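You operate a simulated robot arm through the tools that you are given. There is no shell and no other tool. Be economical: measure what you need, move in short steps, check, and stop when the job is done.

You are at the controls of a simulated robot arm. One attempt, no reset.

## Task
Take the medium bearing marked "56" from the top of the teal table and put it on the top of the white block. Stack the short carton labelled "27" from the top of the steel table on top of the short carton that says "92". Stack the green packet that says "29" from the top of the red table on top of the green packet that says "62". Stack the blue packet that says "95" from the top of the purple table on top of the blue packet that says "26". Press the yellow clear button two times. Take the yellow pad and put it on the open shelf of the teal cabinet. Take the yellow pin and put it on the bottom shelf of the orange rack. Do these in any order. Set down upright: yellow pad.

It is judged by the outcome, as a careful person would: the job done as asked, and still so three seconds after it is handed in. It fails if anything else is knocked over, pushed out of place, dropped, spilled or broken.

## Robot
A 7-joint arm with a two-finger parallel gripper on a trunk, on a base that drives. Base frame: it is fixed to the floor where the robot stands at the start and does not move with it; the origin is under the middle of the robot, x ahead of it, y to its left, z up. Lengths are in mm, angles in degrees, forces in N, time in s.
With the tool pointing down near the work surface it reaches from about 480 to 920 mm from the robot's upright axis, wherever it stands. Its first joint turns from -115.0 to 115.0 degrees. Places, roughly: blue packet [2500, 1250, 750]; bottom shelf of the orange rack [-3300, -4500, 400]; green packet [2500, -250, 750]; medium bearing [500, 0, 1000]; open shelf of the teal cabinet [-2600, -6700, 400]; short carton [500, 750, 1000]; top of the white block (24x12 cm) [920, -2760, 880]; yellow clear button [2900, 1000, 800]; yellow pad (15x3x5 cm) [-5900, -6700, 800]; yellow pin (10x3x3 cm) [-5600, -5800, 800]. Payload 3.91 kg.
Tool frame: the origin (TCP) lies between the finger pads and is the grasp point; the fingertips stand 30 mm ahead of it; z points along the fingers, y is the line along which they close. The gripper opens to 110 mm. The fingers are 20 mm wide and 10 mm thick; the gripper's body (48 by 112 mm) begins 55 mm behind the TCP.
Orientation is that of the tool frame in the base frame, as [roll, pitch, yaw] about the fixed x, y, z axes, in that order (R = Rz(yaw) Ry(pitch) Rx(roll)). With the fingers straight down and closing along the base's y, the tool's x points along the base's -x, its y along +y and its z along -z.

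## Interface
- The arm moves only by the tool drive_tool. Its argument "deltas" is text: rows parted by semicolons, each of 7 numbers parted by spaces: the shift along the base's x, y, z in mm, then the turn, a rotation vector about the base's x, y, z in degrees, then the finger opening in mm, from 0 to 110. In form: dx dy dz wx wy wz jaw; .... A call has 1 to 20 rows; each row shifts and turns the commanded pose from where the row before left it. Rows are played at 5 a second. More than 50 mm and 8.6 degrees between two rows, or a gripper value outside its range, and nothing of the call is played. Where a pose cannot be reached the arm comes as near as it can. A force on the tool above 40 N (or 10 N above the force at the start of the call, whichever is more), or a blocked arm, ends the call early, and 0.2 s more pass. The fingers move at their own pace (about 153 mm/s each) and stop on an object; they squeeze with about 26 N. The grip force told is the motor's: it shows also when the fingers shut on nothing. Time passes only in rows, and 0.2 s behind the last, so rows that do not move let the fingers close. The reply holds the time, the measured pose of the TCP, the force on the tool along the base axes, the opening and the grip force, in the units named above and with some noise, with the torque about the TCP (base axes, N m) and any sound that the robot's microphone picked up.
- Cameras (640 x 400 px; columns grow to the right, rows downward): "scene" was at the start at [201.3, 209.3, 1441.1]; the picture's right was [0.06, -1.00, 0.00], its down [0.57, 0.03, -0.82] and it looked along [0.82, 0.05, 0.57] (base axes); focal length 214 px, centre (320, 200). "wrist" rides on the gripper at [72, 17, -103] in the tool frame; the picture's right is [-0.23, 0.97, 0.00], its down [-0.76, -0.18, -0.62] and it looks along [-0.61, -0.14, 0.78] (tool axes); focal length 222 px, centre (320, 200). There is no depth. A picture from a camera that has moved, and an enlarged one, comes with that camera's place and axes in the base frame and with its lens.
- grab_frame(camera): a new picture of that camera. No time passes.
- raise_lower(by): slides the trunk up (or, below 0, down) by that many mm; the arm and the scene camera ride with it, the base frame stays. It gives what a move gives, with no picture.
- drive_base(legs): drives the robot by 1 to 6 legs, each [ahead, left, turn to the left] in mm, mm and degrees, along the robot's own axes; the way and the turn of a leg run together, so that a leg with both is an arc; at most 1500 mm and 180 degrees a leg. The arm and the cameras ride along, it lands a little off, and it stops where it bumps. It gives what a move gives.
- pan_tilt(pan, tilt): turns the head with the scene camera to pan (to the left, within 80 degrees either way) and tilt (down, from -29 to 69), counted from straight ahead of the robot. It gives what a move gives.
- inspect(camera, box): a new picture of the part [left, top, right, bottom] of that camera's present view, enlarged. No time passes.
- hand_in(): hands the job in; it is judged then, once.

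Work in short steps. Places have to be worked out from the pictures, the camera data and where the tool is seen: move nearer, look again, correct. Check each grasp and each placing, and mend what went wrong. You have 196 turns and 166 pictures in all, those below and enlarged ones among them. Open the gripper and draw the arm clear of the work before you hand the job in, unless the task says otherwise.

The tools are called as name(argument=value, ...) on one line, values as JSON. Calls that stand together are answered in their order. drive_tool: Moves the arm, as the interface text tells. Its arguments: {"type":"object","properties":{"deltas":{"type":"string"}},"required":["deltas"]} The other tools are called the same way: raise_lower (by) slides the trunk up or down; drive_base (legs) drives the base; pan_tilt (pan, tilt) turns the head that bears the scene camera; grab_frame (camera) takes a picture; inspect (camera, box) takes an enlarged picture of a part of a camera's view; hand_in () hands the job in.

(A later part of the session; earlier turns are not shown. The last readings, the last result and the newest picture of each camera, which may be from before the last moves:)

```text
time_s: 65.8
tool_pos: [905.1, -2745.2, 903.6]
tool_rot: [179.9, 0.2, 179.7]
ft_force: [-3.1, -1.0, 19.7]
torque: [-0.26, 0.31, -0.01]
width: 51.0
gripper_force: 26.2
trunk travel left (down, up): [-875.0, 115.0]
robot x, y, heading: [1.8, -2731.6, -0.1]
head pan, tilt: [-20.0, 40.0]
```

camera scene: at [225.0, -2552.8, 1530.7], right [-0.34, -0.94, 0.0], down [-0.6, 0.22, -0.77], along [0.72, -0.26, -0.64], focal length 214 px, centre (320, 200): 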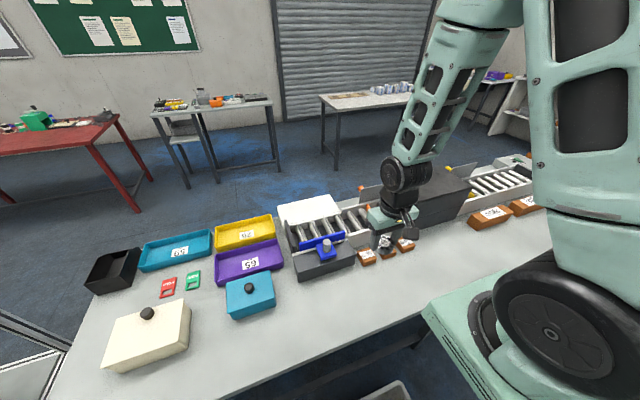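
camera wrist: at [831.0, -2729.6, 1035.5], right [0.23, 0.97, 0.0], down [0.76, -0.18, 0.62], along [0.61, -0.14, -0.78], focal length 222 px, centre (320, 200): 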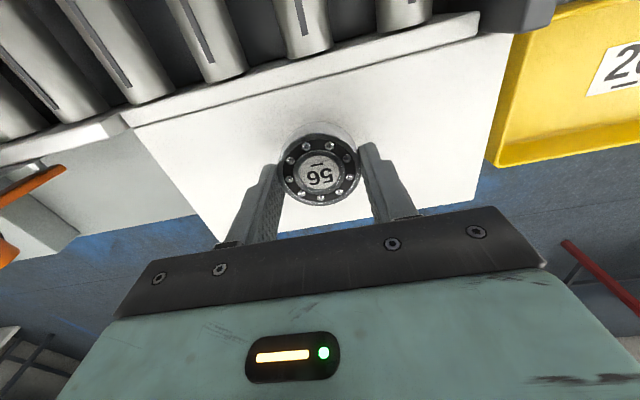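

Contact at TCP ≈904. Open and lift away.

drive_tool(deltas="0 0 1 0 0 0 60;0 0 0 0 0 0 75;0 0 0 0 0 0 75;0 0 20 0 0 0 75;0 0 40 0 0 0 75;0 0 40 0 0 0 75;0 0 40 0 0 0 75;-20 0 30 0 0 0 75")

grab_frame(camera="wrist")

```text
time_s: 67.6
tool_pos: [881.8, -2746.9, 1071.0]
tool_rot: [180.0, -0.1, 179.7]
ft_force: [-0.3, 1.3, -0.7]
torque: [-0.01, 0.04, -0.01]
width: 75.1
gripper_force: 0.0
trunk travel left (down, up): [-875.0, 115.0]
robot x, y, heading: [3.0, -2731.9, -0.3]
head pan, tilt: [-20.0, 40.0]
```

```text
128 pictures are left
camera wrist: at [810.4, -2729.1, 1173.7], right [0.23, 0.97, 0.0], down [0.76, -0.18, 0.62], along [0.6, -0.14, -0.78], focal length 222 px, centre (320, 200)
```

wrist: 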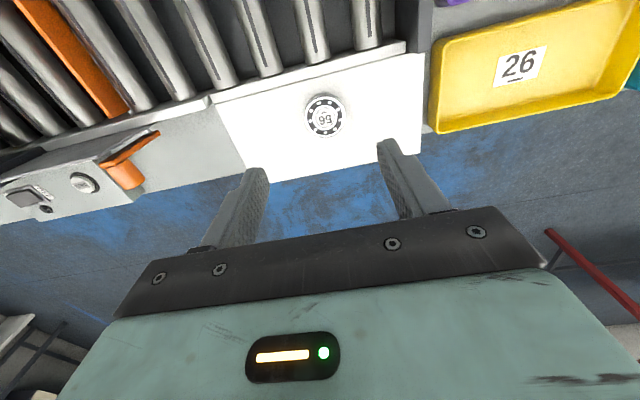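

Bearing is on the block. Retract the arm, back away, and turn to look toward the orange rack / teal cabinet region.

drive_tool(deltas="-40 0 20 0 0 0 75;-45 0 0 0 0 0 75;-45 0 0 0 0 0 75;-45 0 0 0 0 0 75;-45 0 0 0 0 0 75;-45 0 0 0 0 0 75;-45 0 0 0 0 0 75;-40 0 0 0 0 0 75")

drive_base(legs=[[-600, 0, 0], [0, 0, -140]])

pan_tilt(pan=25, tilt=15)

grab_frame(camera="scene")

```text
time_s: 69.4
tool_pos: [534.8, -2747.0, 1090.7]
tool_rot: [179.9, 0.0, 179.7]
ft_force: [0.8, 0.1, 0.4]
torque: [-0.02, 0.01, 0.02]
width: 74.6
gripper_force: 0.0
trunk travel left (down, up): [-875.0, 115.0]
robot x, y, heading: [4.1, -2731.3, -0.1]
head pan, tilt: [-20.0, 40.0]
```

```text
time_s: 74.1
tool_pos: [-72.7, -2868.8, 1092.0]
tool_rot: [179.9, 0.0, 167.4]
ft_force: [-0.8, 0.3, -0.4]
torque: [0.0, 0.01, 0.0]
width: 75.5
gripper_force: 0.0
trunk travel left (down, up): [-875.0, 115.0]
robot x, y, heading: [-589.5, -2740.6, -12.4]
head pan, tilt: [-20.0, 40.0]
stopped in leg 2: the robot was blocked; the commanded pose is now the measured one
```

```text
time_s: 75.2
tool_pos: [-72.6, -2867.6, 1092.7]
tool_rot: [-179.9, 0.0, 167.3]
ft_force: [-0.3, -0.7, 0.1]
torque: [0.01, -0.02, 0.01]
width: 75.0
gripper_force: 0.0
trunk travel left (down, up): [-875.0, 115.0]
robot x, y, heading: [-591.9, -2737.3, -12.5]
head pan, tilt: [25.0, 15.0]
```

```text
127 pictures are left
camera scene: at [-314.3, -2546.7, 1570.2], right [0.22, -0.98, 0.0], down [-0.25, -0.06, -0.97], along [0.94, 0.21, -0.26], focal length 214 px, centre (320, 200)
```

scene: 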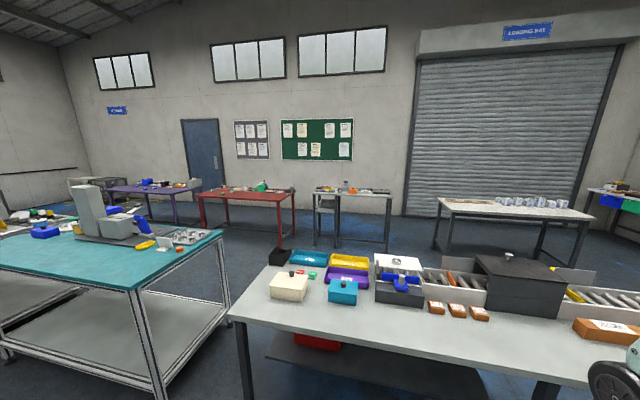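

Something behind/right blocked the turn. Look to the right side.

pan_tilt(pan=-80, tilt=30)

grab_frame(camera="scene")

pan_tilt(pan=80, tilt=30)

grab_frame(camera="scene")

```text
time_s: 77.0
tool_pos: [-72.8, -2867.8, 1091.5]
tool_rot: [-180.0, -0.3, 167.4]
ft_force: [0.0, 0.3, 0.2]
torque: [0.01, -0.03, 0.02]
width: 75.0
gripper_force: 0.0
trunk travel left (down, up): [-875.0, 115.0]
robot x, y, heading: [-588.9, -2738.3, -12.4]
head pan, tilt: [-80.0, 30.0]
```

```text
126 pictures are left
camera scene: at [-409.1, -2657.4, 1546.1], right [-1.0, 0.04, 0.0], down [0.02, 0.5, -0.87], along [-0.03, -0.87, -0.5], focal length 214 px, centre (320, 200)
```

scene: 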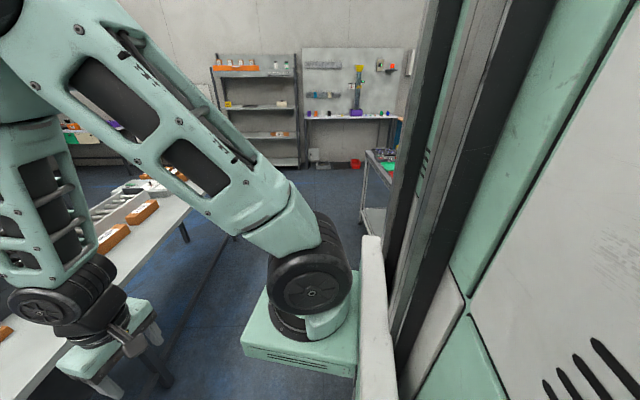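

```text
time_s: 79.5
tool_pos: [-73.2, -2869.0, 1091.2]
tool_rot: [179.9, -0.2, 167.4]
ft_force: [0.1, -1.0, -0.1]
torque: [-0.03, 0.0, 0.0]
width: 75.0
gripper_force: 0.0
trunk travel left (down, up): [-875.0, 115.0]
robot x, y, heading: [-585.9, -2734.1, -12.3]
head pan, tilt: [80.0, 30.0]
```

```text
125 pictures are left
camera scene: at [-371.1, -2483.4, 1546.1], right [0.92, -0.38, 0.0], down [-0.19, -0.46, -0.87], along [0.33, 0.8, -0.5], focal length 214 px, centre (320, 200)
```

scene: 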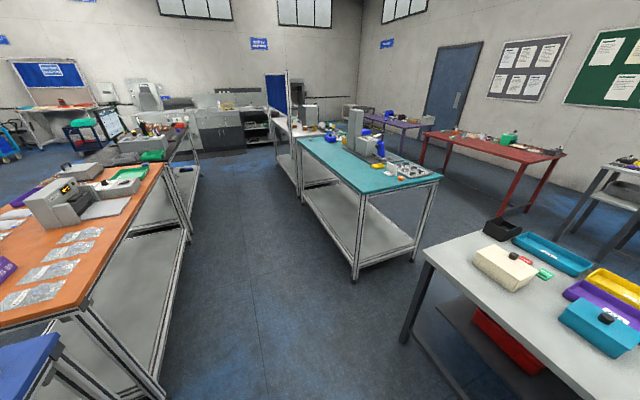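

A row of tables stands behind (edges near x≈-980). I'll straighten, move to mid-aisle and turn there to face -y.

drive_base(legs=[[0, 0, 12.4], [330, 0, 0], [0, 0, -90]])

pan_tilt(pan=0, tilt=20)

grab_frame(camera="scene")

```text
time_s: 86.3
tool_pos: [-293.7, -3268.4, 1090.8]
tool_rot: [180.0, -0.1, 88.7]
ft_force: [0.2, 0.1, -0.4]
torque: [0.01, 0.02, 0.05]
width: 74.7
gripper_force: 0.1
trunk travel left (down, up): [-875.0, 115.0]
robot x, y, heading: [-269.3, -2734.8, -91.0]
head pan, tilt: [80.0, 30.0]
```

```text
time_s: 87.8
tool_pos: [-293.0, -3267.8, 1091.7]
tool_rot: [179.9, -0.1, 88.7]
ft_force: [-0.8, 0.3, -0.2]
torque: [0.01, -0.04, 0.03]
width: 74.7
gripper_force: 0.0
trunk travel left (down, up): [-875.0, 115.0]
robot x, y, heading: [-268.6, -2738.0, -90.9]
head pan, tilt: [0.0, 20.0]
```

```text
124 pictures are left
camera scene: at [-66.3, -2976.0, 1562.1], right [-1.0, 0.02, 0.0], down [0.01, 0.34, -0.94], along [-0.02, -0.94, -0.34], focal length 214 px, centre (320, 200)
```

scene: 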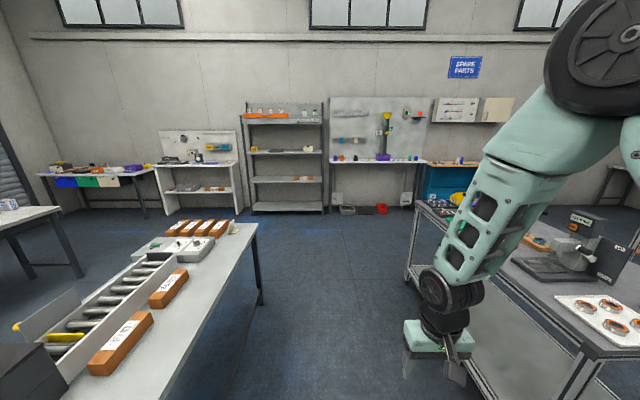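

The aisle ahead is clear. Drive down it toward the far end.

drive_base(legs=[[1400, 0, 0.5], [1000, 0, 0.3]])

pan_tilt(pan=-70, tilt=15)

grab_frame(camera="scene")

```text
time_s: 99.7
tool_pos: [-347.8, -5695.9, 1091.4]
tool_rot: [180.0, -0.1, 88.9]
ft_force: [-0.6, -0.3, -0.2]
torque: [0.02, -0.01, 0.0]
width: 75.0
gripper_force: 0.0
trunk travel left (down, up): [-875.0, 115.0]
robot x, y, heading: [-321.8, -5165.4, -90.8]
head pan, tilt: [0.0, 20.0]
```

```text
time_s: 101.1
tool_pos: [-347.5, -5696.4, 1092.6]
tool_rot: [179.9, -0.1, 89.0]
ft_force: [-0.2, -0.1, 0.4]
torque: [0.01, 0.0, -0.01]
width: 75.0
gripper_force: 0.0
trunk travel left (down, up): [-875.0, 115.0]
robot x, y, heading: [-318.5, -5168.9, -90.6]
head pan, tilt: [-70.0, 15.0]
```

```text
123 pictures are left
camera scene: at [-208.3, -5340.0, 1570.3], right [-0.33, 0.94, 0.0], down [0.24, 0.09, -0.97], along [-0.91, -0.32, -0.26], focal length 214 px, centre (320, 200)
```

scene: 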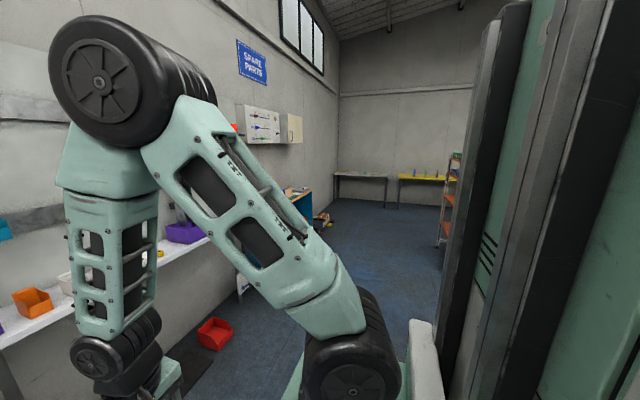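

The orange rack is to the right of the path, the teal cabinet by the left wall. Turn to face -x and look.

drive_base(legs=[[150, 0, 0], [0, 0, -89]])

pan_tilt(pan=0, tilt=15)

grab_frame(camera="scene")

```text
time_s: 106.3
tool_pos: [-854.5, -5287.0, 1092.5]
tool_rot: [-179.9, -0.2, -1.5]
ft_force: [1.0, 0.1, -0.8]
torque: [0.0, -0.02, -0.03]
width: 75.0
gripper_force: 0.0
trunk travel left (down, up): [-875.0, 115.0]
robot x, y, heading: [-324.9, -5314.3, 178.8]
head pan, tilt: [-70.0, 15.0]
```

```text
time_s: 107.7
tool_pos: [-856.2, -5287.7, 1092.4]
tool_rot: [179.9, 0.0, -1.4]
ft_force: [0.0, 0.6, -0.3]
torque: [-0.01, -0.03, 0.01]
width: 75.0
gripper_force: 0.1
trunk travel left (down, up): [-875.0, 115.0]
robot x, y, heading: [-326.7, -5313.9, 178.8]
head pan, tilt: [0.0, 15.0]
```

```text
122 pictures are left
camera scene: at [-564.9, -5514.4, 1570.3], right [0.02, 1.0, 0.0], down [0.26, -0.01, -0.97], along [-0.97, 0.02, -0.26], focal length 214 px, centre (320, 200)
```

scene: 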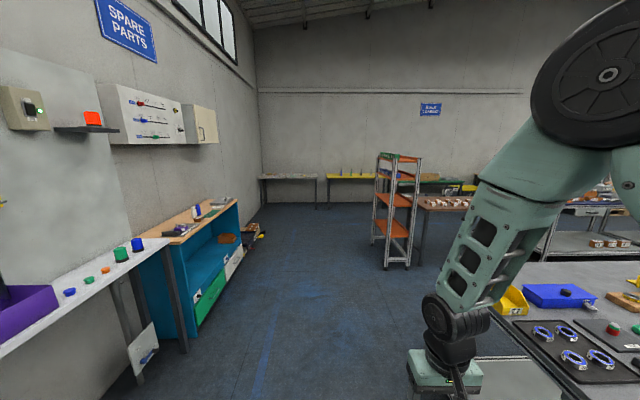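

The path toward -x is clear, at y≈-5350. Drive forward toward the yellow table region.

drive_base(legs=[[1400, 0, 0.6], [1400, 0, 0.6]])

pan_tilt(pan=15, tilt=20)

grab_frame(camera="scene")

```text
time_s: 121.2
tool_pos: [-3633.3, -5356.1, 1091.7]
tool_rot: [179.9, -0.1, 2.8]
ft_force: [-0.4, -0.7, 0.0]
torque: [0.01, 0.04, 0.0]
width: 75.0
gripper_force: 0.0
trunk travel left (down, up): [-875.0, 115.0]
robot x, y, heading: [-3101.6, -5345.6, -177.3]
head pan, tilt: [0.0, 15.0]
```

```text
time_s: 122.0
tool_pos: [-3633.0, -5356.2, 1091.8]
tool_rot: [-180.0, 0.0, 2.8]
ft_force: [0.3, -0.7, -0.5]
torque: [-0.02, -0.02, 0.01]
width: 74.9
gripper_force: 0.1
trunk travel left (down, up): [-875.0, 115.0]
robot x, y, heading: [-3102.6, -5346.9, -176.9]
head pan, tilt: [15.0, 20.0]
```

```text
121 pictures are left
camera scene: at [-3322.7, -5586.2, 1562.2], right [-0.31, 0.95, 0.0], down [0.33, 0.11, -0.94], along [-0.89, -0.29, -0.34], focal length 214 px, centre (320, 200)
```

scene: 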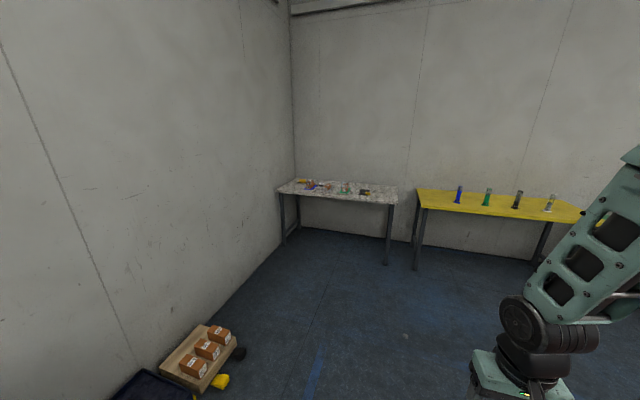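

Zoom on both tables.

inspect(camera="scene", box=[270, 165, 420, 255])

inspect(camera="scene", box=[410, 165, 590, 275])

```text
4.27 times, centred on (345, 210) of scene
camera zoom: at [-3322.7, -5586.2, 1562.2], right [-0.31, 0.95, 0.0], down [0.33, 0.11, -0.94], along [-0.89, -0.29, -0.34], focal length 915 px, centre (213, 157)
```

zoom: 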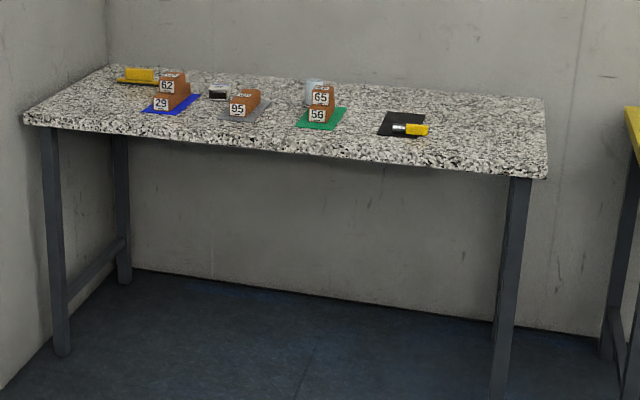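

```text
3.56 times, centred on (500, 220) of scene
camera zoom: at [-3322.7, -5586.2, 1562.2], right [-0.31, 0.95, 0.0], down [0.33, 0.11, -0.94], along [-0.89, -0.29, -0.34], focal length 763 px, centre (-320, 129)
```

zoom: 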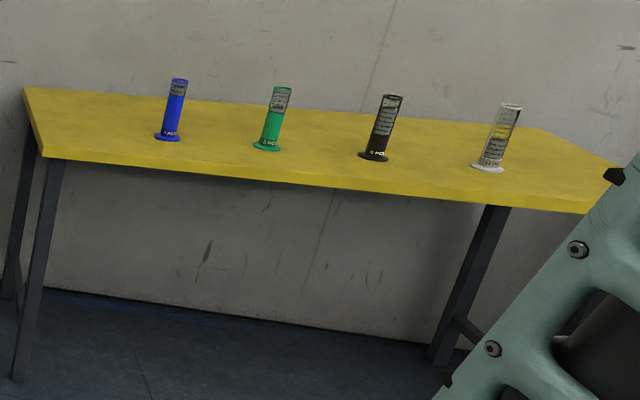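

Pin ≈(-5640,-5790) on the black mat; pad ≈(-5925,-6680). Table front edge x≈-5450. Drive to a standoff in front of the pin.

drive_base(legs=[[0, 0, -3], [1000, 0, 0], [900, 380, 0]])

pan_tilt(pan=10, tilt=40)

grab_frame(camera="scene")

grab_frame(camera="wrist")

```text
time_s: 132.3
tool_pos: [-5531.5, -5730.1, 1091.3]
tool_rot: [-180.0, -0.2, 0.3]
ft_force: [0.1, -0.5, -0.3]
torque: [-0.01, -0.01, 0.03]
width: 75.0
gripper_force: 0.1
trunk travel left (down, up): [-875.0, 115.0]
robot x, y, heading: [-5000.1, -5742.0, -179.4]
head pan, tilt: [15.0, 20.0]
```

```text
time_s: 133.1
tool_pos: [-5530.9, -5730.1, 1091.7]
tool_rot: [180.0, -0.1, 0.3]
ft_force: [-0.3, -0.2, 0.4]
torque: [0.01, 0.0, -0.04]
width: 75.1
gripper_force: 0.0
trunk travel left (down, up): [-875.0, 115.0]
robot x, y, heading: [-5001.1, -5741.7, -179.3]
head pan, tilt: [10.0, 40.0]
```

```text
118 pictures are left
camera scene: at [-5223.8, -5963.6, 1530.8], right [-0.18, 0.98, 0.0], down [0.63, 0.12, -0.77], along [-0.75, -0.14, -0.64], focal length 214 px, centre (320, 200)
```

scene: 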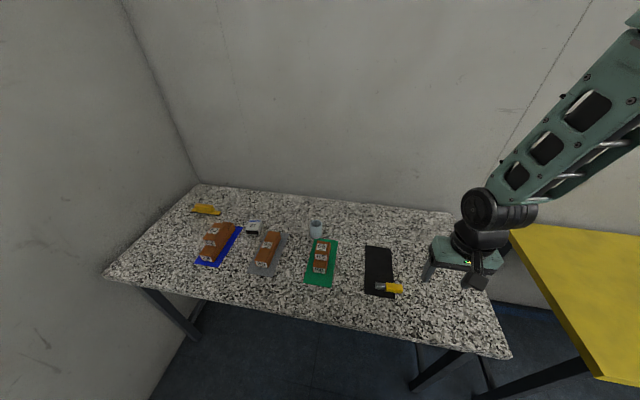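

```text
117 pictures are left
camera wrist: at [-5459.0, -5747.3, 1194.7], right [-0.22, -0.98, 0.0], down [-0.76, 0.17, 0.62], along [-0.61, 0.14, -0.78], focal length 222 px, centre (320, 200)
```

wrist: 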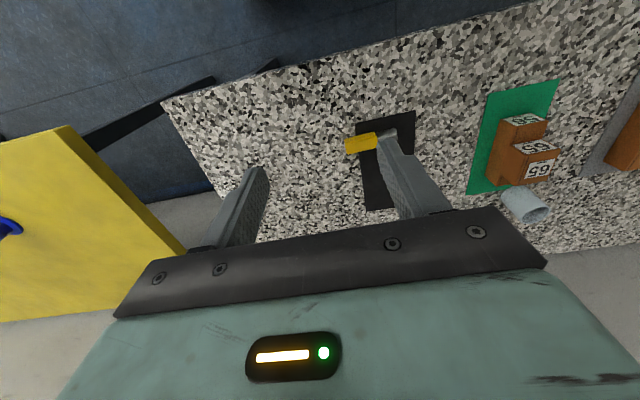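

Zoom on the pin in the scene camera.

inspect(camera="scene", box=[350, 240, 430, 310])

inspect(camera="wrist", box=[320, 90, 440, 170])

```text
5.71 times, centred on (390, 275) of scene
camera zoom: at [-5223.8, -5963.6, 1530.8], right [-0.18, 0.98, 0.0], down [0.63, 0.12, -0.77], along [-0.75, -0.14, -0.64], focal length 1226 px, centre (-80, -229)
```

zoom: 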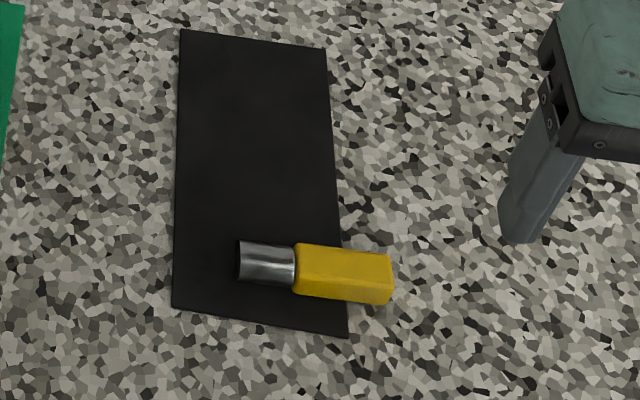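

```text
5.00 times, centred on (380, 130) of wrist
camera zoom: at [-5459.0, -5747.3, 1194.7], right [-0.22, -0.98, 0.0], down [-0.76, 0.17, 0.62], along [-0.61, 0.14, -0.78], focal length 1111 px, centre (20, 550)
```

zoom: 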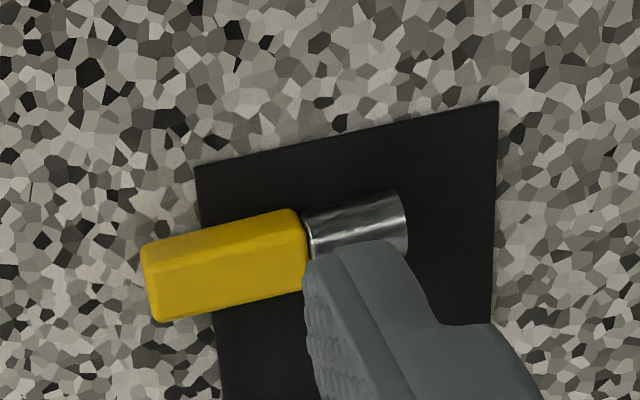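

Pin centre ≈(-5637,-5798), lying along y. Turn the gripper 90° so it closes along x, moving above the handle.

drive_tool(deltas="-8.75 -4.6 -7.5 0 0 7.5 80;-8.75 -4.6 -7.5 0 0 7.5 80;-8.75 -4.6 -7.5 0 0 7.5 80;-8.75 -4.6 -7.5 0 0 7.5 80;-8.75 -4.6 -7.5 0 0 7.5 80;-8.75 -4.6 -7.5 0 0 7.5 80;-8.75 -4.6 -7.5 0 0 7.5 80;-8.75 -4.6 -7.5 0 0 7.5 80;-8.75 -4.6 -7.5 0 0 7.5 80;-8.75 -4.6 -7.5 0 0 7.5 80;-8.75 -4.6 -7.5 0 0 7.5 80;-8.75 -4.6 -7.5 0 0 7.2 80")

grab_frame(camera="wrist")

```text
time_s: 135.7
tool_pos: [-5637.1, -5784.7, 1001.1]
tool_rot: [180.0, -0.1, 90.2]
ft_force: [0.4, -0.2, 0.6]
torque: [-0.04, 0.01, 0.0]
width: 80.0
gripper_force: 0.2
trunk travel left (down, up): [-875.0, 115.0]
robot x, y, heading: [-4999.5, -5740.9, -179.6]
head pan, tilt: [10.0, 40.0]
```

```text
114 pictures are left
camera wrist: at [-5620.9, -5713.6, 1104.7], right [0.97, -0.22, 0.0], down [-0.18, -0.76, 0.62], along [-0.14, -0.61, -0.78], focal length 222 px, centre (320, 200)
```

wrist: 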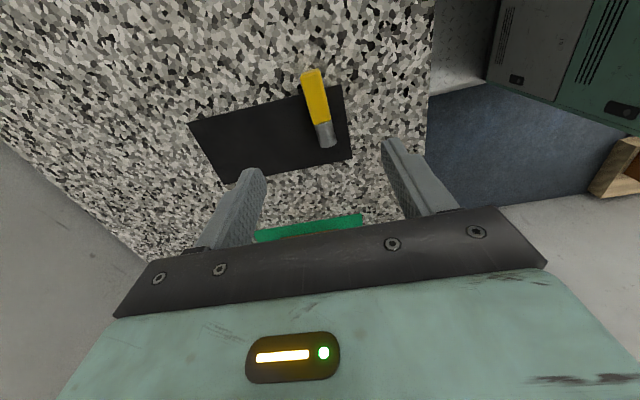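

Pin runs y≈-5753…-5844 at x≈-5639, parallel to the fingers' faces. Descend over it, then feel for the table.

drive_tool(deltas="-2 -5 -30 0 0 0 70;0 0 -40 0 0 0 70;0 0 -40 0 0 0 70;0 0 -10 0 0 0 70;0 0 0 0 0 0 70")

grab_frame(camera="wrist")

inspect(camera="scene", box=[350, 230, 450, 310])

```text
time_s: 136.9
tool_pos: [-5638.7, -5790.8, 880.7]
tool_rot: [-180.0, 0.0, 90.0]
ft_force: [0.0, -0.2, 0.5]
torque: [0.0, -0.01, -0.01]
width: 69.9
gripper_force: 0.2
trunk travel left (down, up): [-875.0, 115.0]
robot x, y, heading: [-5001.0, -5744.1, -179.3]
head pan, tilt: [10.0, 40.0]
```

```text
113 pictures are left
camera wrist: at [-5622.7, -5719.1, 983.0], right [0.97, -0.23, 0.0], down [-0.18, -0.76, 0.62], along [-0.14, -0.61, -0.78], focal length 222 px, centre (320, 200)
```

wrist: 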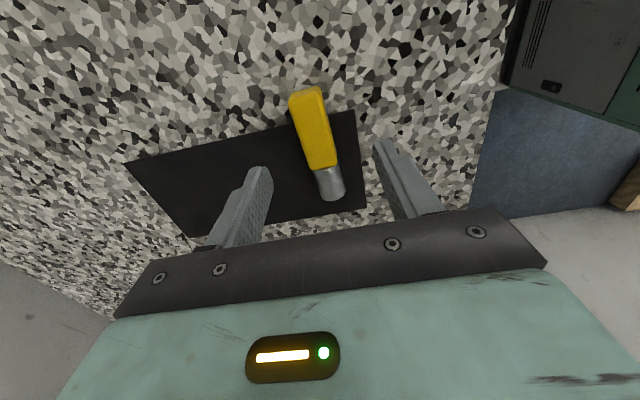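

```text
5.00 times, centred on (400, 270) of scene
camera zoom: at [-5223.8, -5963.5, 1530.7], right [-0.18, 0.98, 0.0], down [0.63, 0.12, -0.77], along [-0.75, -0.14, -0.64], focal length 1072 px, centre (-80, -150)
```

zoom: 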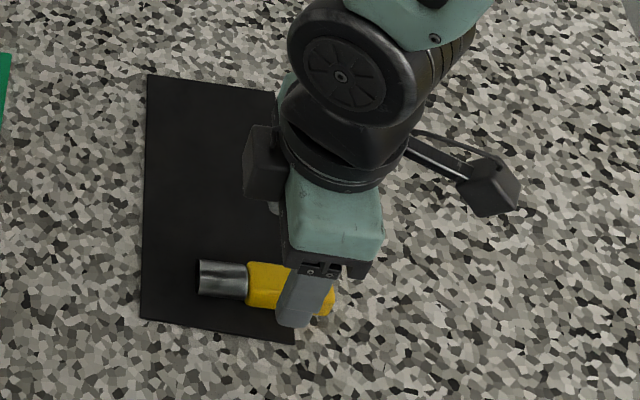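

Aligned. Feel down to the table with small steps.

drive_tool(deltas="0 0 -10 0 0 0 70;0 0 -8 0 0 0 70;0 0 -6 0 0 0 70;0 0 -3 0 0 0 70;0 0 -2 0 0 0 70;0 0 -2 0 0 0 70;0 0 -2 0 0 0 70;0 0 -2 0 0 0 70;0 0 -2 0 0 0 70;0 0 -2 0 0 0 70;0 0 -2 0 0 0 70;0 0 -2 0 0 0 70;0 0 -2 0 0 0 70;0 0 -2 0 0 0 70;0 0 -2 0 0 0 70;0 0 -2 0 0 0 70")

```text
time_s: 140.3
tool_pos: [-5638.8, -5791.1, 834.1]
tool_rot: [-179.7, 0.0, 90.1]
ft_force: [3.8, 3.3, 31.6]
torque: [0.07, 1.05, 0.04]
width: 68.1
gripper_force: 0.0
trunk travel left (down, up): [-875.0, 115.0]
robot x, y, heading: [-4998.6, -5744.0, -179.3]
head pan, tilt: [10.0, 40.0]
```

Touching the table (≈803). Raise 3 mm, close and lift slightly.

drive_tool(deltas="0 0 4 0 0 0 70;0 0 0 0 0 0 0;0 0 0 0 0 0 0;0 0 0 0 0 0 0;0 0 0 0 0 0 0;0 0 0 0 0 0 0;0 0 10 0 0 0 0;0 0 20 0 0 0 0;0 0 25 0 0 0 0;0 0 30 0 0 0 0;0 0 30 0 0 0 0;0 0 30 0 0 0 0")

grab_frame(camera="wrist")

```text
time_s: 142.9
tool_pos: [-5638.4, -5789.7, 979.5]
tool_rot: [180.0, -0.1, 90.2]
ft_force: [-0.2, -0.2, -2.7]
torque: [-0.05, 0.01, -0.05]
width: 23.5
gripper_force: 25.7
trunk travel left (down, up): [-875.0, 115.0]
robot x, y, heading: [-5001.2, -5739.0, -179.4]
head pan, tilt: [10.0, 40.0]
```

```text
111 pictures are left
camera wrist: at [-5622.2, -5718.2, 1082.9], right [0.97, -0.23, 0.0], down [-0.18, -0.76, 0.62], along [-0.14, -0.61, -0.78], focal length 222 px, centre (320, 200)
```

wrist: 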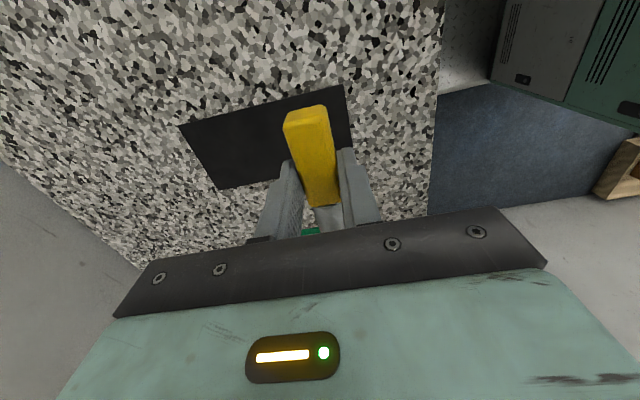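

Pin held. Retract, back off, and turn to face the orange rack.

drive_tool(deltas="20 10 30 0 0 0 0;30 10 30 0 0 0 0;30 10 30 0 0 0 0;30 10 20 0 0 0 0")

drive_base(legs=[[-1000, 0, 0], [0, 0, -90]])

pan_tilt(pan=-35, tilt=25)

grab_frame(camera="scene")

```text
time_s: 143.9
tool_pos: [-5529.0, -5750.6, 1089.3]
tool_rot: [-180.0, -0.2, 90.1]
ft_force: [-1.4, 0.9, -0.8]
torque: [-0.02, -0.03, 0.0]
width: 23.3
gripper_force: 25.4
trunk travel left (down, up): [-875.0, 115.0]
robot x, y, heading: [-5000.0, -5740.6, -179.2]
head pan, tilt: [10.0, 40.0]
```

```text
time_s: 153.0
tool_pos: [-3994.3, -5201.5, 1089.8]
tool_rot: [-180.0, 0.0, -0.4]
ft_force: [0.8, -0.1, -1.8]
torque: [0.01, -0.01, -0.01]
width: 23.5
gripper_force: 25.6
trunk travel left (down, up): [-875.0, 115.0]
robot x, y, heading: [-3992.1, -5729.6, 90.0]
head pan, tilt: [10.0, 40.0]
```

```text
time_s: 154.1
tool_pos: [-3993.4, -5201.3, 1089.2]
tool_rot: [-180.0, -0.1, -0.4]
ft_force: [1.1, -1.2, -1.9]
torque: [0.0, 0.0, 0.0]
width: 23.5
gripper_force: 26.0
trunk travel left (down, up): [-875.0, 115.0]
robot x, y, heading: [-3989.3, -5728.0, 90.1]
head pan, tilt: [-35.0, 25.0]
```

```text
110 pictures are left
camera scene: at [-4143.8, -5511.9, 1554.0], right [0.82, -0.57, 0.0], down [-0.24, -0.35, -0.91], along [0.52, 0.74, -0.42], focal length 214 px, centre (320, 200)
```

scene: 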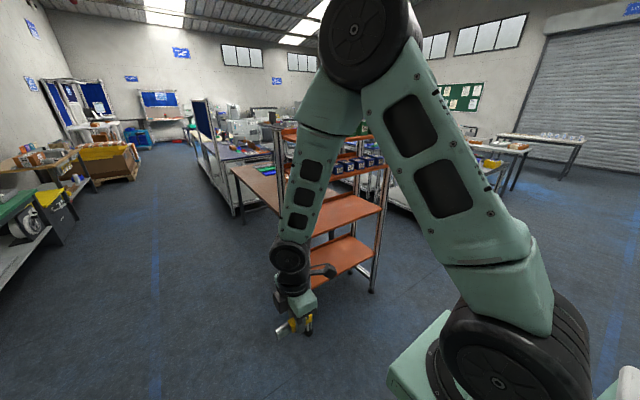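

The rack is to the right; strafe to be in front of it and look again.

drive_base(legs=[[0, -650, 0]])

pan_tilt(pan=0, tilt=35)

grab_frame(camera="scene")

```text
time_s: 157.7
tool_pos: [-3340.7, -5196.4, 1087.9]
tool_rot: [179.9, -0.1, 0.1]
ft_force: [0.0, 0.6, -1.6]
torque: [-0.01, 0.0, 0.02]
width: 23.5
gripper_force: 26.2
trunk travel left (down, up): [-875.0, 115.0]
robot x, y, heading: [-3335.5, -5726.5, 90.6]
head pan, tilt: [-35.0, 25.0]
```

```text
time_s: 158.8
tool_pos: [-3339.6, -5196.3, 1089.1]
tool_rot: [-179.9, -0.1, 0.2]
ft_force: [-0.3, -0.7, -2.0]
torque: [-0.01, -0.02, -0.03]
width: 23.4
gripper_force: 25.7
trunk travel left (down, up): [-875.0, 115.0]
robot x, y, heading: [-3333.2, -5727.6, 90.5]
head pan, tilt: [0.0, 35.0]
```

```text
109 pictures are left
camera scene: at [-3541.2, -5496.6, 1538.3], right [1.0, 0.01, 0.0], down [0.01, -0.57, -0.82], along [-0.01, 0.82, -0.57], focal length 214 px, centre (320, 200)
```

scene: 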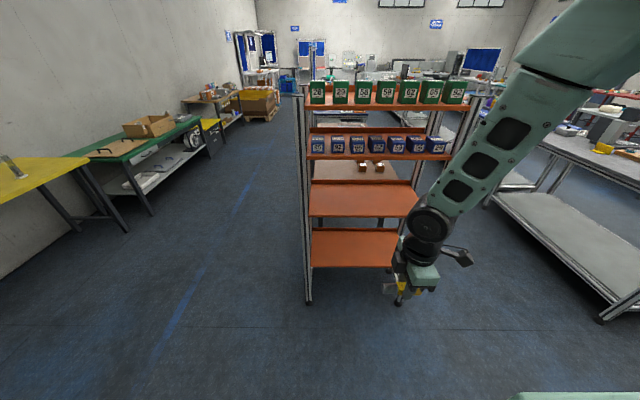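

The rack opens toward -y: front at y≈-4625, bottom shelf z≈430, ~350 mm gap above. I'll lower the trunk and tilt the tool 40° forward about the pin's axis so the pin stays level.

raise_lower(by=-420)

drive_tool(deltas="0 0 0 7 0 0 0;0 0 0 7 0 0 0;0 0 0 7 0 0 0;0 0 0 7 0 0 0;0 0 0 7 0 0 0;0 0 0 5 0 0 0")

drive_base(legs=[[440, 0, 0]])

grab_frame(camera="scene")

grab_frame(camera="wrist")

```text
refused: -420 is not a number from -400 to 400
```

```text
time_s: 160.2
tool_pos: [-3371.8, -5145.0, 1080.9]
tool_rot: [-139.8, -0.1, 0.0]
ft_force: [-0.2, -0.6, -1.6]
torque: [-0.03, 0.01, 0.0]
width: 23.2
gripper_force: 26.0
out of reach, approached as far as the arm can: row 3, 4, 5, 6
trunk travel left (down, up): [-875.0, 115.0]
robot x, y, heading: [-3331.0, -5726.7, 90.6]
head pan, tilt: [0.0, 35.0]
```

```text
time_s: 162.8
tool_pos: [-3378.3, -4701.8, 1081.5]
tool_rot: [-140.0, -0.1, 0.1]
ft_force: [0.0, -0.1, -2.2]
torque: [-0.01, -0.01, 0.02]
width: 23.4
gripper_force: 26.4
trunk travel left (down, up): [-875.0, 115.0]
robot x, y, heading: [-3340.6, -5278.6, 90.6]
head pan, tilt: [0.0, 35.0]
```

```text
108 pictures are left
camera scene: at [-3546.9, -5052.6, 1538.3], right [1.0, 0.01, 0.0], down [0.01, -0.57, -0.82], along [-0.01, 0.82, -0.57], focal length 214 px, centre (320, 200)
```

scene: 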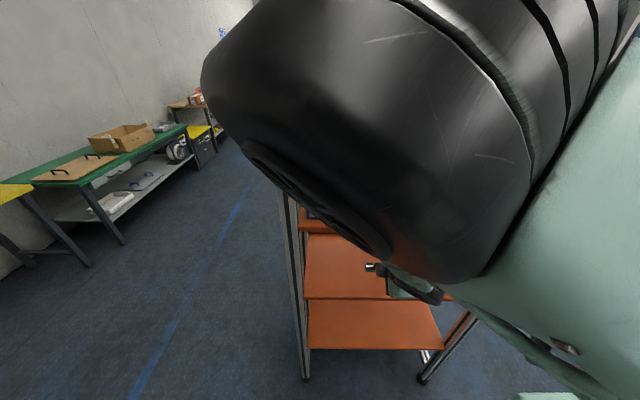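

```text
107 pictures are left
camera wrist: at [-3306.2, -4780.8, 1149.6], right [-0.22, -0.75, -0.63], down [-0.76, -0.27, 0.59], along [-0.61, 0.61, -0.51], focal length 222 px, centre (320, 200)
```

wrist: 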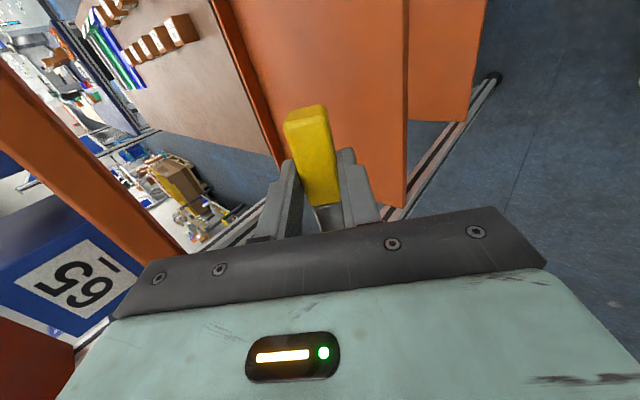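

The trunk command was refused (limit 400). Back off a little, lower by 400, then re-look.

drive_base(legs=[[-150, 0, 0]])

raise_lower(by=-400)

drive_tool(deltas="0 20 -30 0 0 0 0;0 20 -30 0 0 0 0;0 20 -30 0 0 0 0;0 20 -30 0 0 0 0")

grab_frame(camera="scene")

grab_frame(camera="wrist")

```text
time_s: 164.2
tool_pos: [-3378.0, -4851.1, 1082.3]
tool_rot: [-140.0, -0.2, 0.3]
ft_force: [0.6, -0.1, -2.5]
torque: [0.02, -0.02, 0.01]
width: 23.6
gripper_force: 26.2
trunk travel left (down, up): [-875.0, 115.0]
robot x, y, heading: [-3336.8, -5430.7, 90.8]
head pan, tilt: [0.0, 35.0]
```

```text
time_s: 168.0
tool_pos: [-3375.3, -4852.1, 681.4]
tool_rot: [-140.0, -0.1, 0.3]
ft_force: [0.7, 0.8, -1.8]
torque: [-0.05, -0.02, 0.01]
width: 23.5
gripper_force: 26.0
trunk travel left (down, up): [-475.0, 515.0]
robot x, y, heading: [-3333.9, -5429.4, 90.7]
head pan, tilt: [0.0, 35.0]
```

```text
time_s: 169.0
tool_pos: [-3375.7, -4769.2, 562.2]
tool_rot: [-140.1, -0.1, 0.2]
ft_force: [-0.1, 0.5, -1.4]
torque: [-0.01, -0.02, 0.01]
width: 23.6
gripper_force: 26.2
trunk travel left (down, up): [-475.0, 515.0]
robot x, y, heading: [-3335.6, -5428.6, 90.7]
head pan, tilt: [0.0, 35.0]
```

```text
106 pictures are left
camera scene: at [-3545.2, -5203.2, 1138.4], right [1.0, 0.01, 0.0], down [0.01, -0.57, -0.82], along [-0.01, 0.82, -0.57], focal length 214 px, centre (320, 200)
```

scene: 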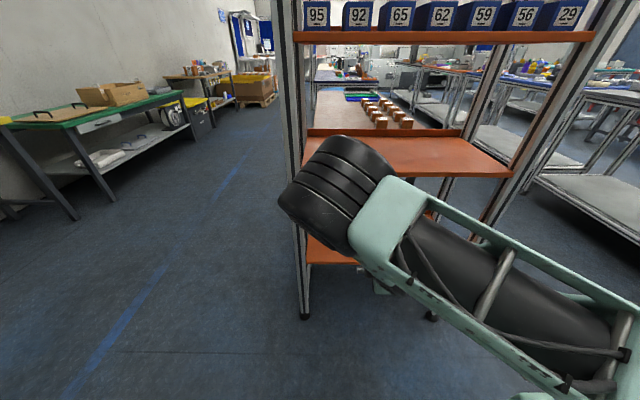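

```text
105 pictures are left
camera wrist: at [-3304.0, -4848.7, 630.1], right [-0.22, -0.75, -0.63], down [-0.76, -0.27, 0.59], along [-0.61, 0.61, -0.51], focal length 222 px, centre (320, 200)
```

wrist: 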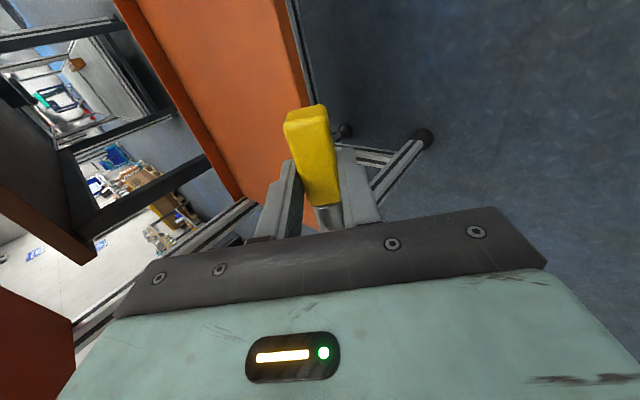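

Rack front at y≈-4640, bottom shelf z≈432, next shelf ≈835. Extend forward in steps, watching the elbow clearance.

drive_tool(deltas="0 0 -25 0 0 0 0;0 0 -25 0 0 0 0;0 30 0 0 0 0 0;0 30 0 0 0 0 0;0 30 0 0 0 0 0;0 30 0 0 0 0 0")

grab_frame(camera="scene")

grab_frame(camera="wrist")

```text
time_s: 170.4
tool_pos: [-3376.6, -4648.5, 514.2]
tool_rot: [-140.0, 0.0, 0.2]
ft_force: [-0.5, -0.9, -2.0]
torque: [-0.02, 0.02, 0.0]
width: 23.6
gripper_force: 26.3
trunk travel left (down, up): [-475.0, 515.0]
robot x, y, heading: [-3337.4, -5430.1, 90.9]
head pan, tilt: [0.0, 35.0]
```

```text
104 pictures are left
camera scene: at [-3545.3, -5203.1, 1138.3], right [1.0, 0.01, 0.0], down [0.01, -0.57, -0.82], along [-0.01, 0.82, -0.57], focal length 214 px, centre (320, 200)
```

scene: 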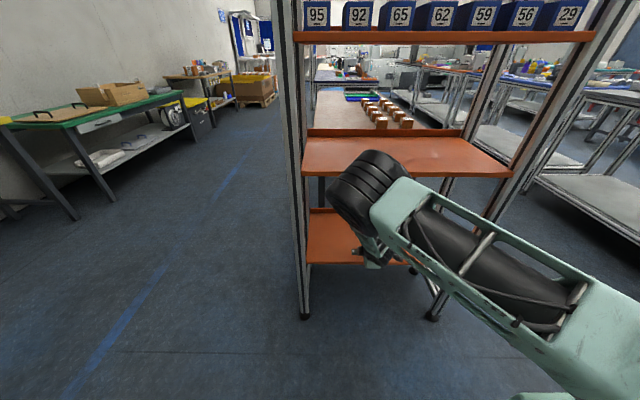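

```text
103 pictures are left
camera wrist: at [-3304.6, -4728.4, 580.6], right [-0.22, -0.75, -0.63], down [-0.76, -0.27, 0.59], along [-0.61, 0.61, -0.51], focal length 222 px, centre (320, 200)
```

wrist: 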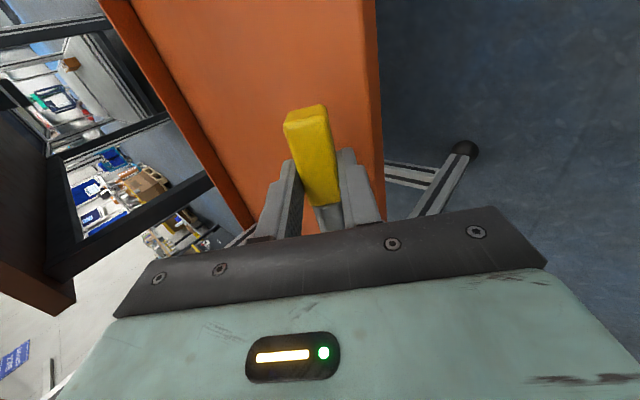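

Clearances fine. Continue forward 85 mm, lower to near the shelf and feel for contact.

drive_tool(deltas="0 30 0 0 0 0 0;0 30 0 0 0 0 0;0 25 0 0 0 0 0;0 0 -15 0 0 0 0;0 0 -8 0 0 0 0;0 0 -3 0 0 0 0;0 0 -3 0 0 0 0;0 0 -2 0 0 0 0;0 0 -2 0 0 0 0;0 0 -2 0 0 0 0;0 0 -2 0 0 0 0;0 0 -2 0 0 0 0")

grab_frame(camera="wrist")

inspect(camera="scene", box=[290, 160, 450, 280])

```text
time_s: 172.1
tool_pos: [-3377.9, -4566.8, 485.9]
tool_rot: [-139.8, -0.2, 0.0]
ft_force: [1.5, -22.1, 25.7]
torque: [-0.73, -0.03, -0.02]
width: 23.5
gripper_force: 26.2
trunk travel left (down, up): [-475.0, 515.0]
robot x, y, heading: [-3338.6, -5431.1, 90.8]
head pan, tilt: [0.0, 35.0]
stopped in row 8: the force on the tool passed its limit at 45 N (the readings are from after the stop); the commanded pose is now the measured one
```

```text
102 pictures are left
camera wrist: at [-3305.5, -4645.2, 554.9], right [-0.22, -0.74, -0.63], down [-0.76, -0.27, 0.59], along [-0.61, 0.61, -0.51], focal length 222 px, centre (320, 200)
```

wrist: 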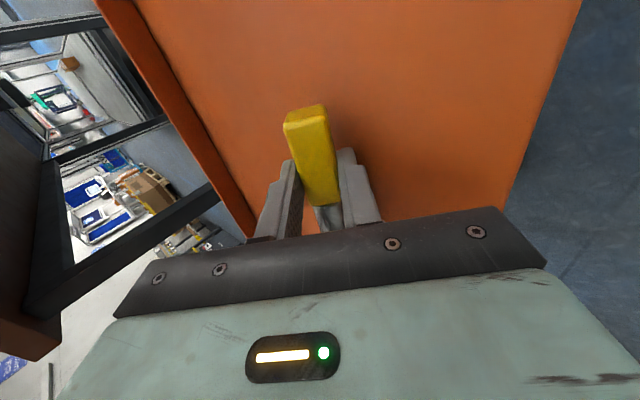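

```text
3.33 times, centred on (370, 220) of scene
camera zoom: at [-3545.0, -5204.9, 1138.9], right [1.0, 0.01, 0.0], down [0.01, -0.57, -0.82], along [-0.01, 0.82, -0.57], focal length 715 px, centre (153, 133)
```

zoom: 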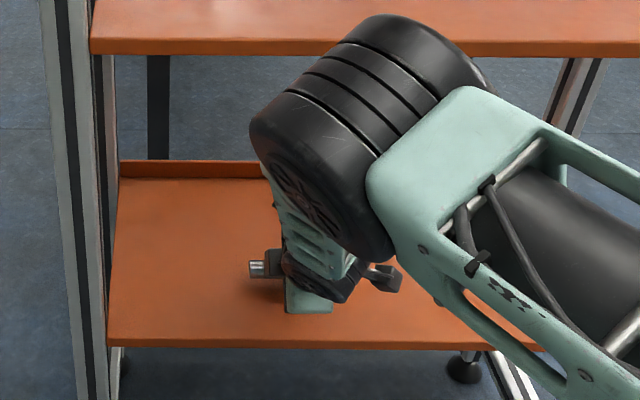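

Contact near the shelf (≈447). Raise slightly while opening a little, then withdraw along the tool axis.

drive_tool(deltas="0 0 2 0 0 0 23;0 0 2 0 0 0 28;0 0 2 0 0 0 34;0 0 0 0 0 0 38;0 0 0 0 0 0 38;0 -6 7 0 0 0 42;0 -13 15 0 0 0 50;0 -13 15 0 0 0 60;0 -19 23 0 0 0 60;0 -25 20 0 0 0 60;0 -35 10 0 0 0 60;0 -40 0 0 0 0 60;0 -40 0 0 0 0 60")

grab_frame(camera="wrist")

inspect(camera="scene", box=[290, 160, 450, 280])

```text
time_s: 174.8
tool_pos: [-3378.1, -4755.6, 580.2]
tool_rot: [-139.9, -0.2, 0.2]
ft_force: [0.6, -0.5, -0.3]
torque: [-0.01, 0.01, -0.04]
width: 59.4
gripper_force: 0.0
trunk travel left (down, up): [-475.0, 515.0]
robot x, y, heading: [-3333.9, -5429.0, 91.0]
head pan, tilt: [0.0, 35.0]
```

```text
100 pictures are left
camera wrist: at [-3305.7, -4835.4, 648.8], right [-0.22, -0.75, -0.63], down [-0.76, -0.27, 0.59], along [-0.61, 0.61, -0.51], focal length 222 px, centre (320, 200)
```

wrist: 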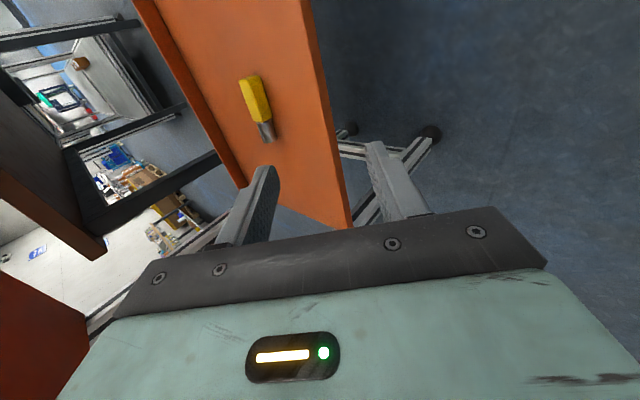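

```text
3.33 times, centred on (370, 220) of scene
camera zoom: at [-3545.1, -5203.1, 1138.3], right [1.0, 0.01, 0.0], down [0.01, -0.57, -0.82], along [-0.01, 0.82, -0.57], focal length 715 px, centre (153, 133)
```

zoom: 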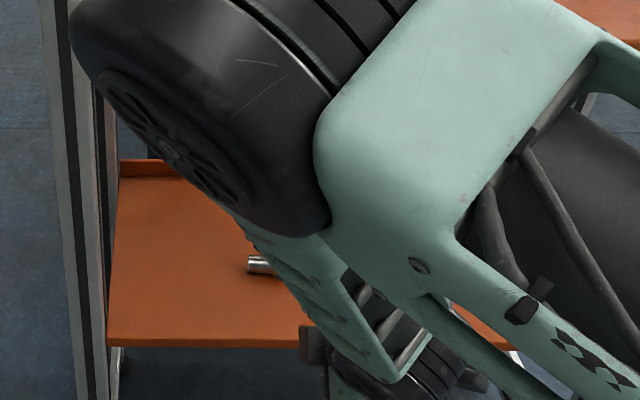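

Pin lies safely on the bottom shelf. Back off, straighten the tool, raise the trunk and turn toward the pad's table.

drive_base(legs=[[-350, 0, 0]])

raise_lower(by=400)

drive_tool(deltas="0 -10 20 -8 0 0 80;0 -10 20 -8 0 0 80;0 -10 20 -8 0 0 80;0 -10 20 -8 0 0 80;0 -10 20 -8 0 0 80")

drive_base(legs=[[0, 0, 89], [1400, 700, 0]])

pan_tilt(pan=10, tilt=30)

grab_frame(camera="scene")

```text
time_s: 177.1
tool_pos: [-3369.3, -5101.7, 580.2]
tool_rot: [-139.9, -0.2, -0.1]
ft_force: [-0.4, -0.9, -0.1]
torque: [-0.01, 0.01, 0.04]
width: 60.0
gripper_force: 0.0
trunk travel left (down, up): [-475.0, 515.0]
robot x, y, heading: [-3333.9, -5779.5, 90.5]
head pan, tilt: [0.0, 35.0]
```

```text
time_s: 180.9
tool_pos: [-3370.1, -5102.9, 981.5]
tool_rot: [-139.9, -0.1, -0.1]
ft_force: [-0.1, -0.8, 0.6]
torque: [-0.01, -0.01, -0.01]
width: 60.0
gripper_force: 0.0
trunk travel left (down, up): [-875.0, 115.0]
robot x, y, heading: [-3333.9, -5780.1, 90.6]
head pan, tilt: [0.0, 35.0]
```

```text
time_s: 182.1
tool_pos: [-3371.5, -5153.6, 1080.9]
tool_rot: [-179.9, -0.2, 0.2]
ft_force: [-0.3, 0.9, -0.1]
torque: [-0.01, -0.04, -0.02]
width: 80.2
gripper_force: 0.1
trunk travel left (down, up): [-875.0, 115.0]
robot x, y, heading: [-3330.0, -5778.9, 90.7]
head pan, tilt: [0.0, 35.0]
```

```text
refused: leg 2 is longer than a leg can be; nothing moved
```

```text
time_s: 182.9
tool_pos: [-3370.6, -5153.8, 1080.3]
tool_rot: [-179.9, -0.1, 0.0]
ft_force: [-1.1, -0.4, -0.1]
torque: [0.04, -0.04, -0.03]
width: 79.9
gripper_force: 0.1
trunk travel left (down, up): [-875.0, 115.0]
robot x, y, heading: [-3334.9, -5780.1, 90.7]
head pan, tilt: [10.0, 30.0]
```

```text
98 pictures are left
camera scene: at [-3555.6, -5548.6, 1546.1], right [0.98, 0.18, 0.0], down [0.09, -0.49, -0.87], along [-0.16, 0.85, -0.5], focal length 214 px, centre (320, 200)
```

scene: 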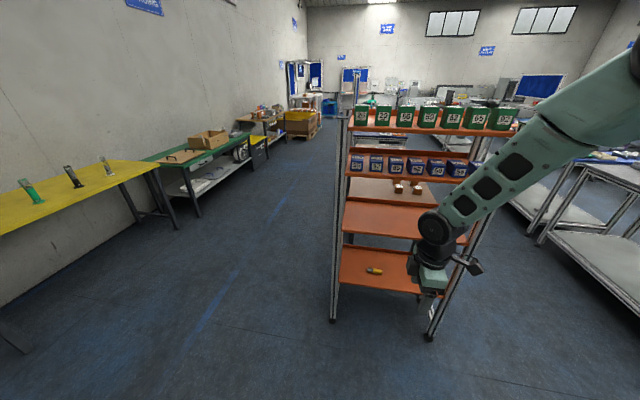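

The pin is clearly on the bottom shelf. Redo the drive in legal legs, keeping clear of the pallet by the wall.

drive_base(legs=[[0, 0, 89.3], [1400, 0, 0], [300, 780, 0]])

pan_tilt(pan=0, tilt=40)

grab_frame(camera="scene")

grab_frame(camera="wrist")

```text
time_s: 197.6
tool_pos: [-5653.7, -6559.7, 1081.1]
tool_rot: [-179.8, -0.2, 88.3]
ft_force: [0.3, 0.2, -0.2]
torque: [-0.01, -0.01, 0.04]
width: 80.0
gripper_force: 0.0
trunk travel left (down, up): [-875.0, 115.0]
robot x, y, heading: [-5031.4, -6536.5, 178.7]
head pan, tilt: [10.0, 30.0]
```

```text
time_s: 198.4
tool_pos: [-5652.4, -6560.7, 1080.8]
tool_rot: [-179.9, -0.1, 88.3]
ft_force: [-0.6, -0.1, 0.1]
torque: [-0.01, 0.05, -0.02]
width: 79.6
gripper_force: 0.1
trunk travel left (down, up): [-875.0, 115.0]
robot x, y, heading: [-5027.4, -6538.9, 178.7]
head pan, tilt: [0.0, 40.0]
```

```text
97 pictures are left
camera scene: at [-5259.9, -6739.7, 1530.8], right [0.02, 1.0, 0.0], down [0.64, -0.01, -0.77], along [-0.77, 0.02, -0.64], focal length 214 px, centre (320, 200)
```

scene: 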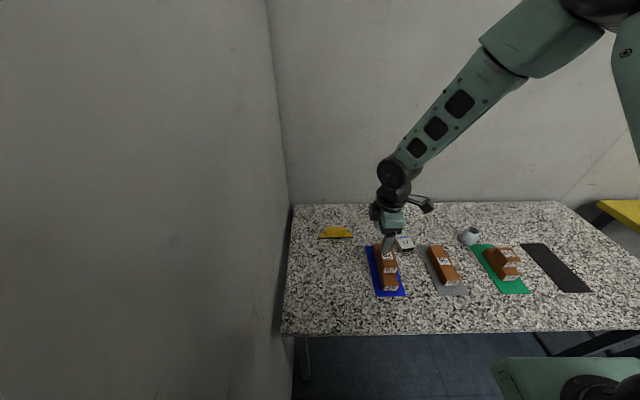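

```text
96 pictures are left
camera wrist: at [-5635.3, -6489.3, 1183.7], right [0.97, -0.26, 0.0], down [-0.2, -0.76, 0.62], along [-0.16, -0.6, -0.78], focal length 222 px, centre (320, 200)
```

wrist: 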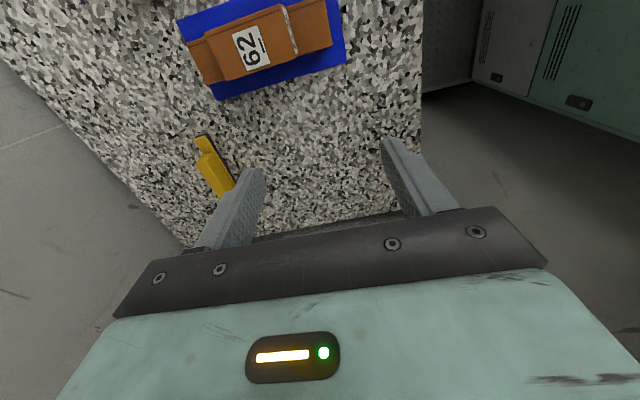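

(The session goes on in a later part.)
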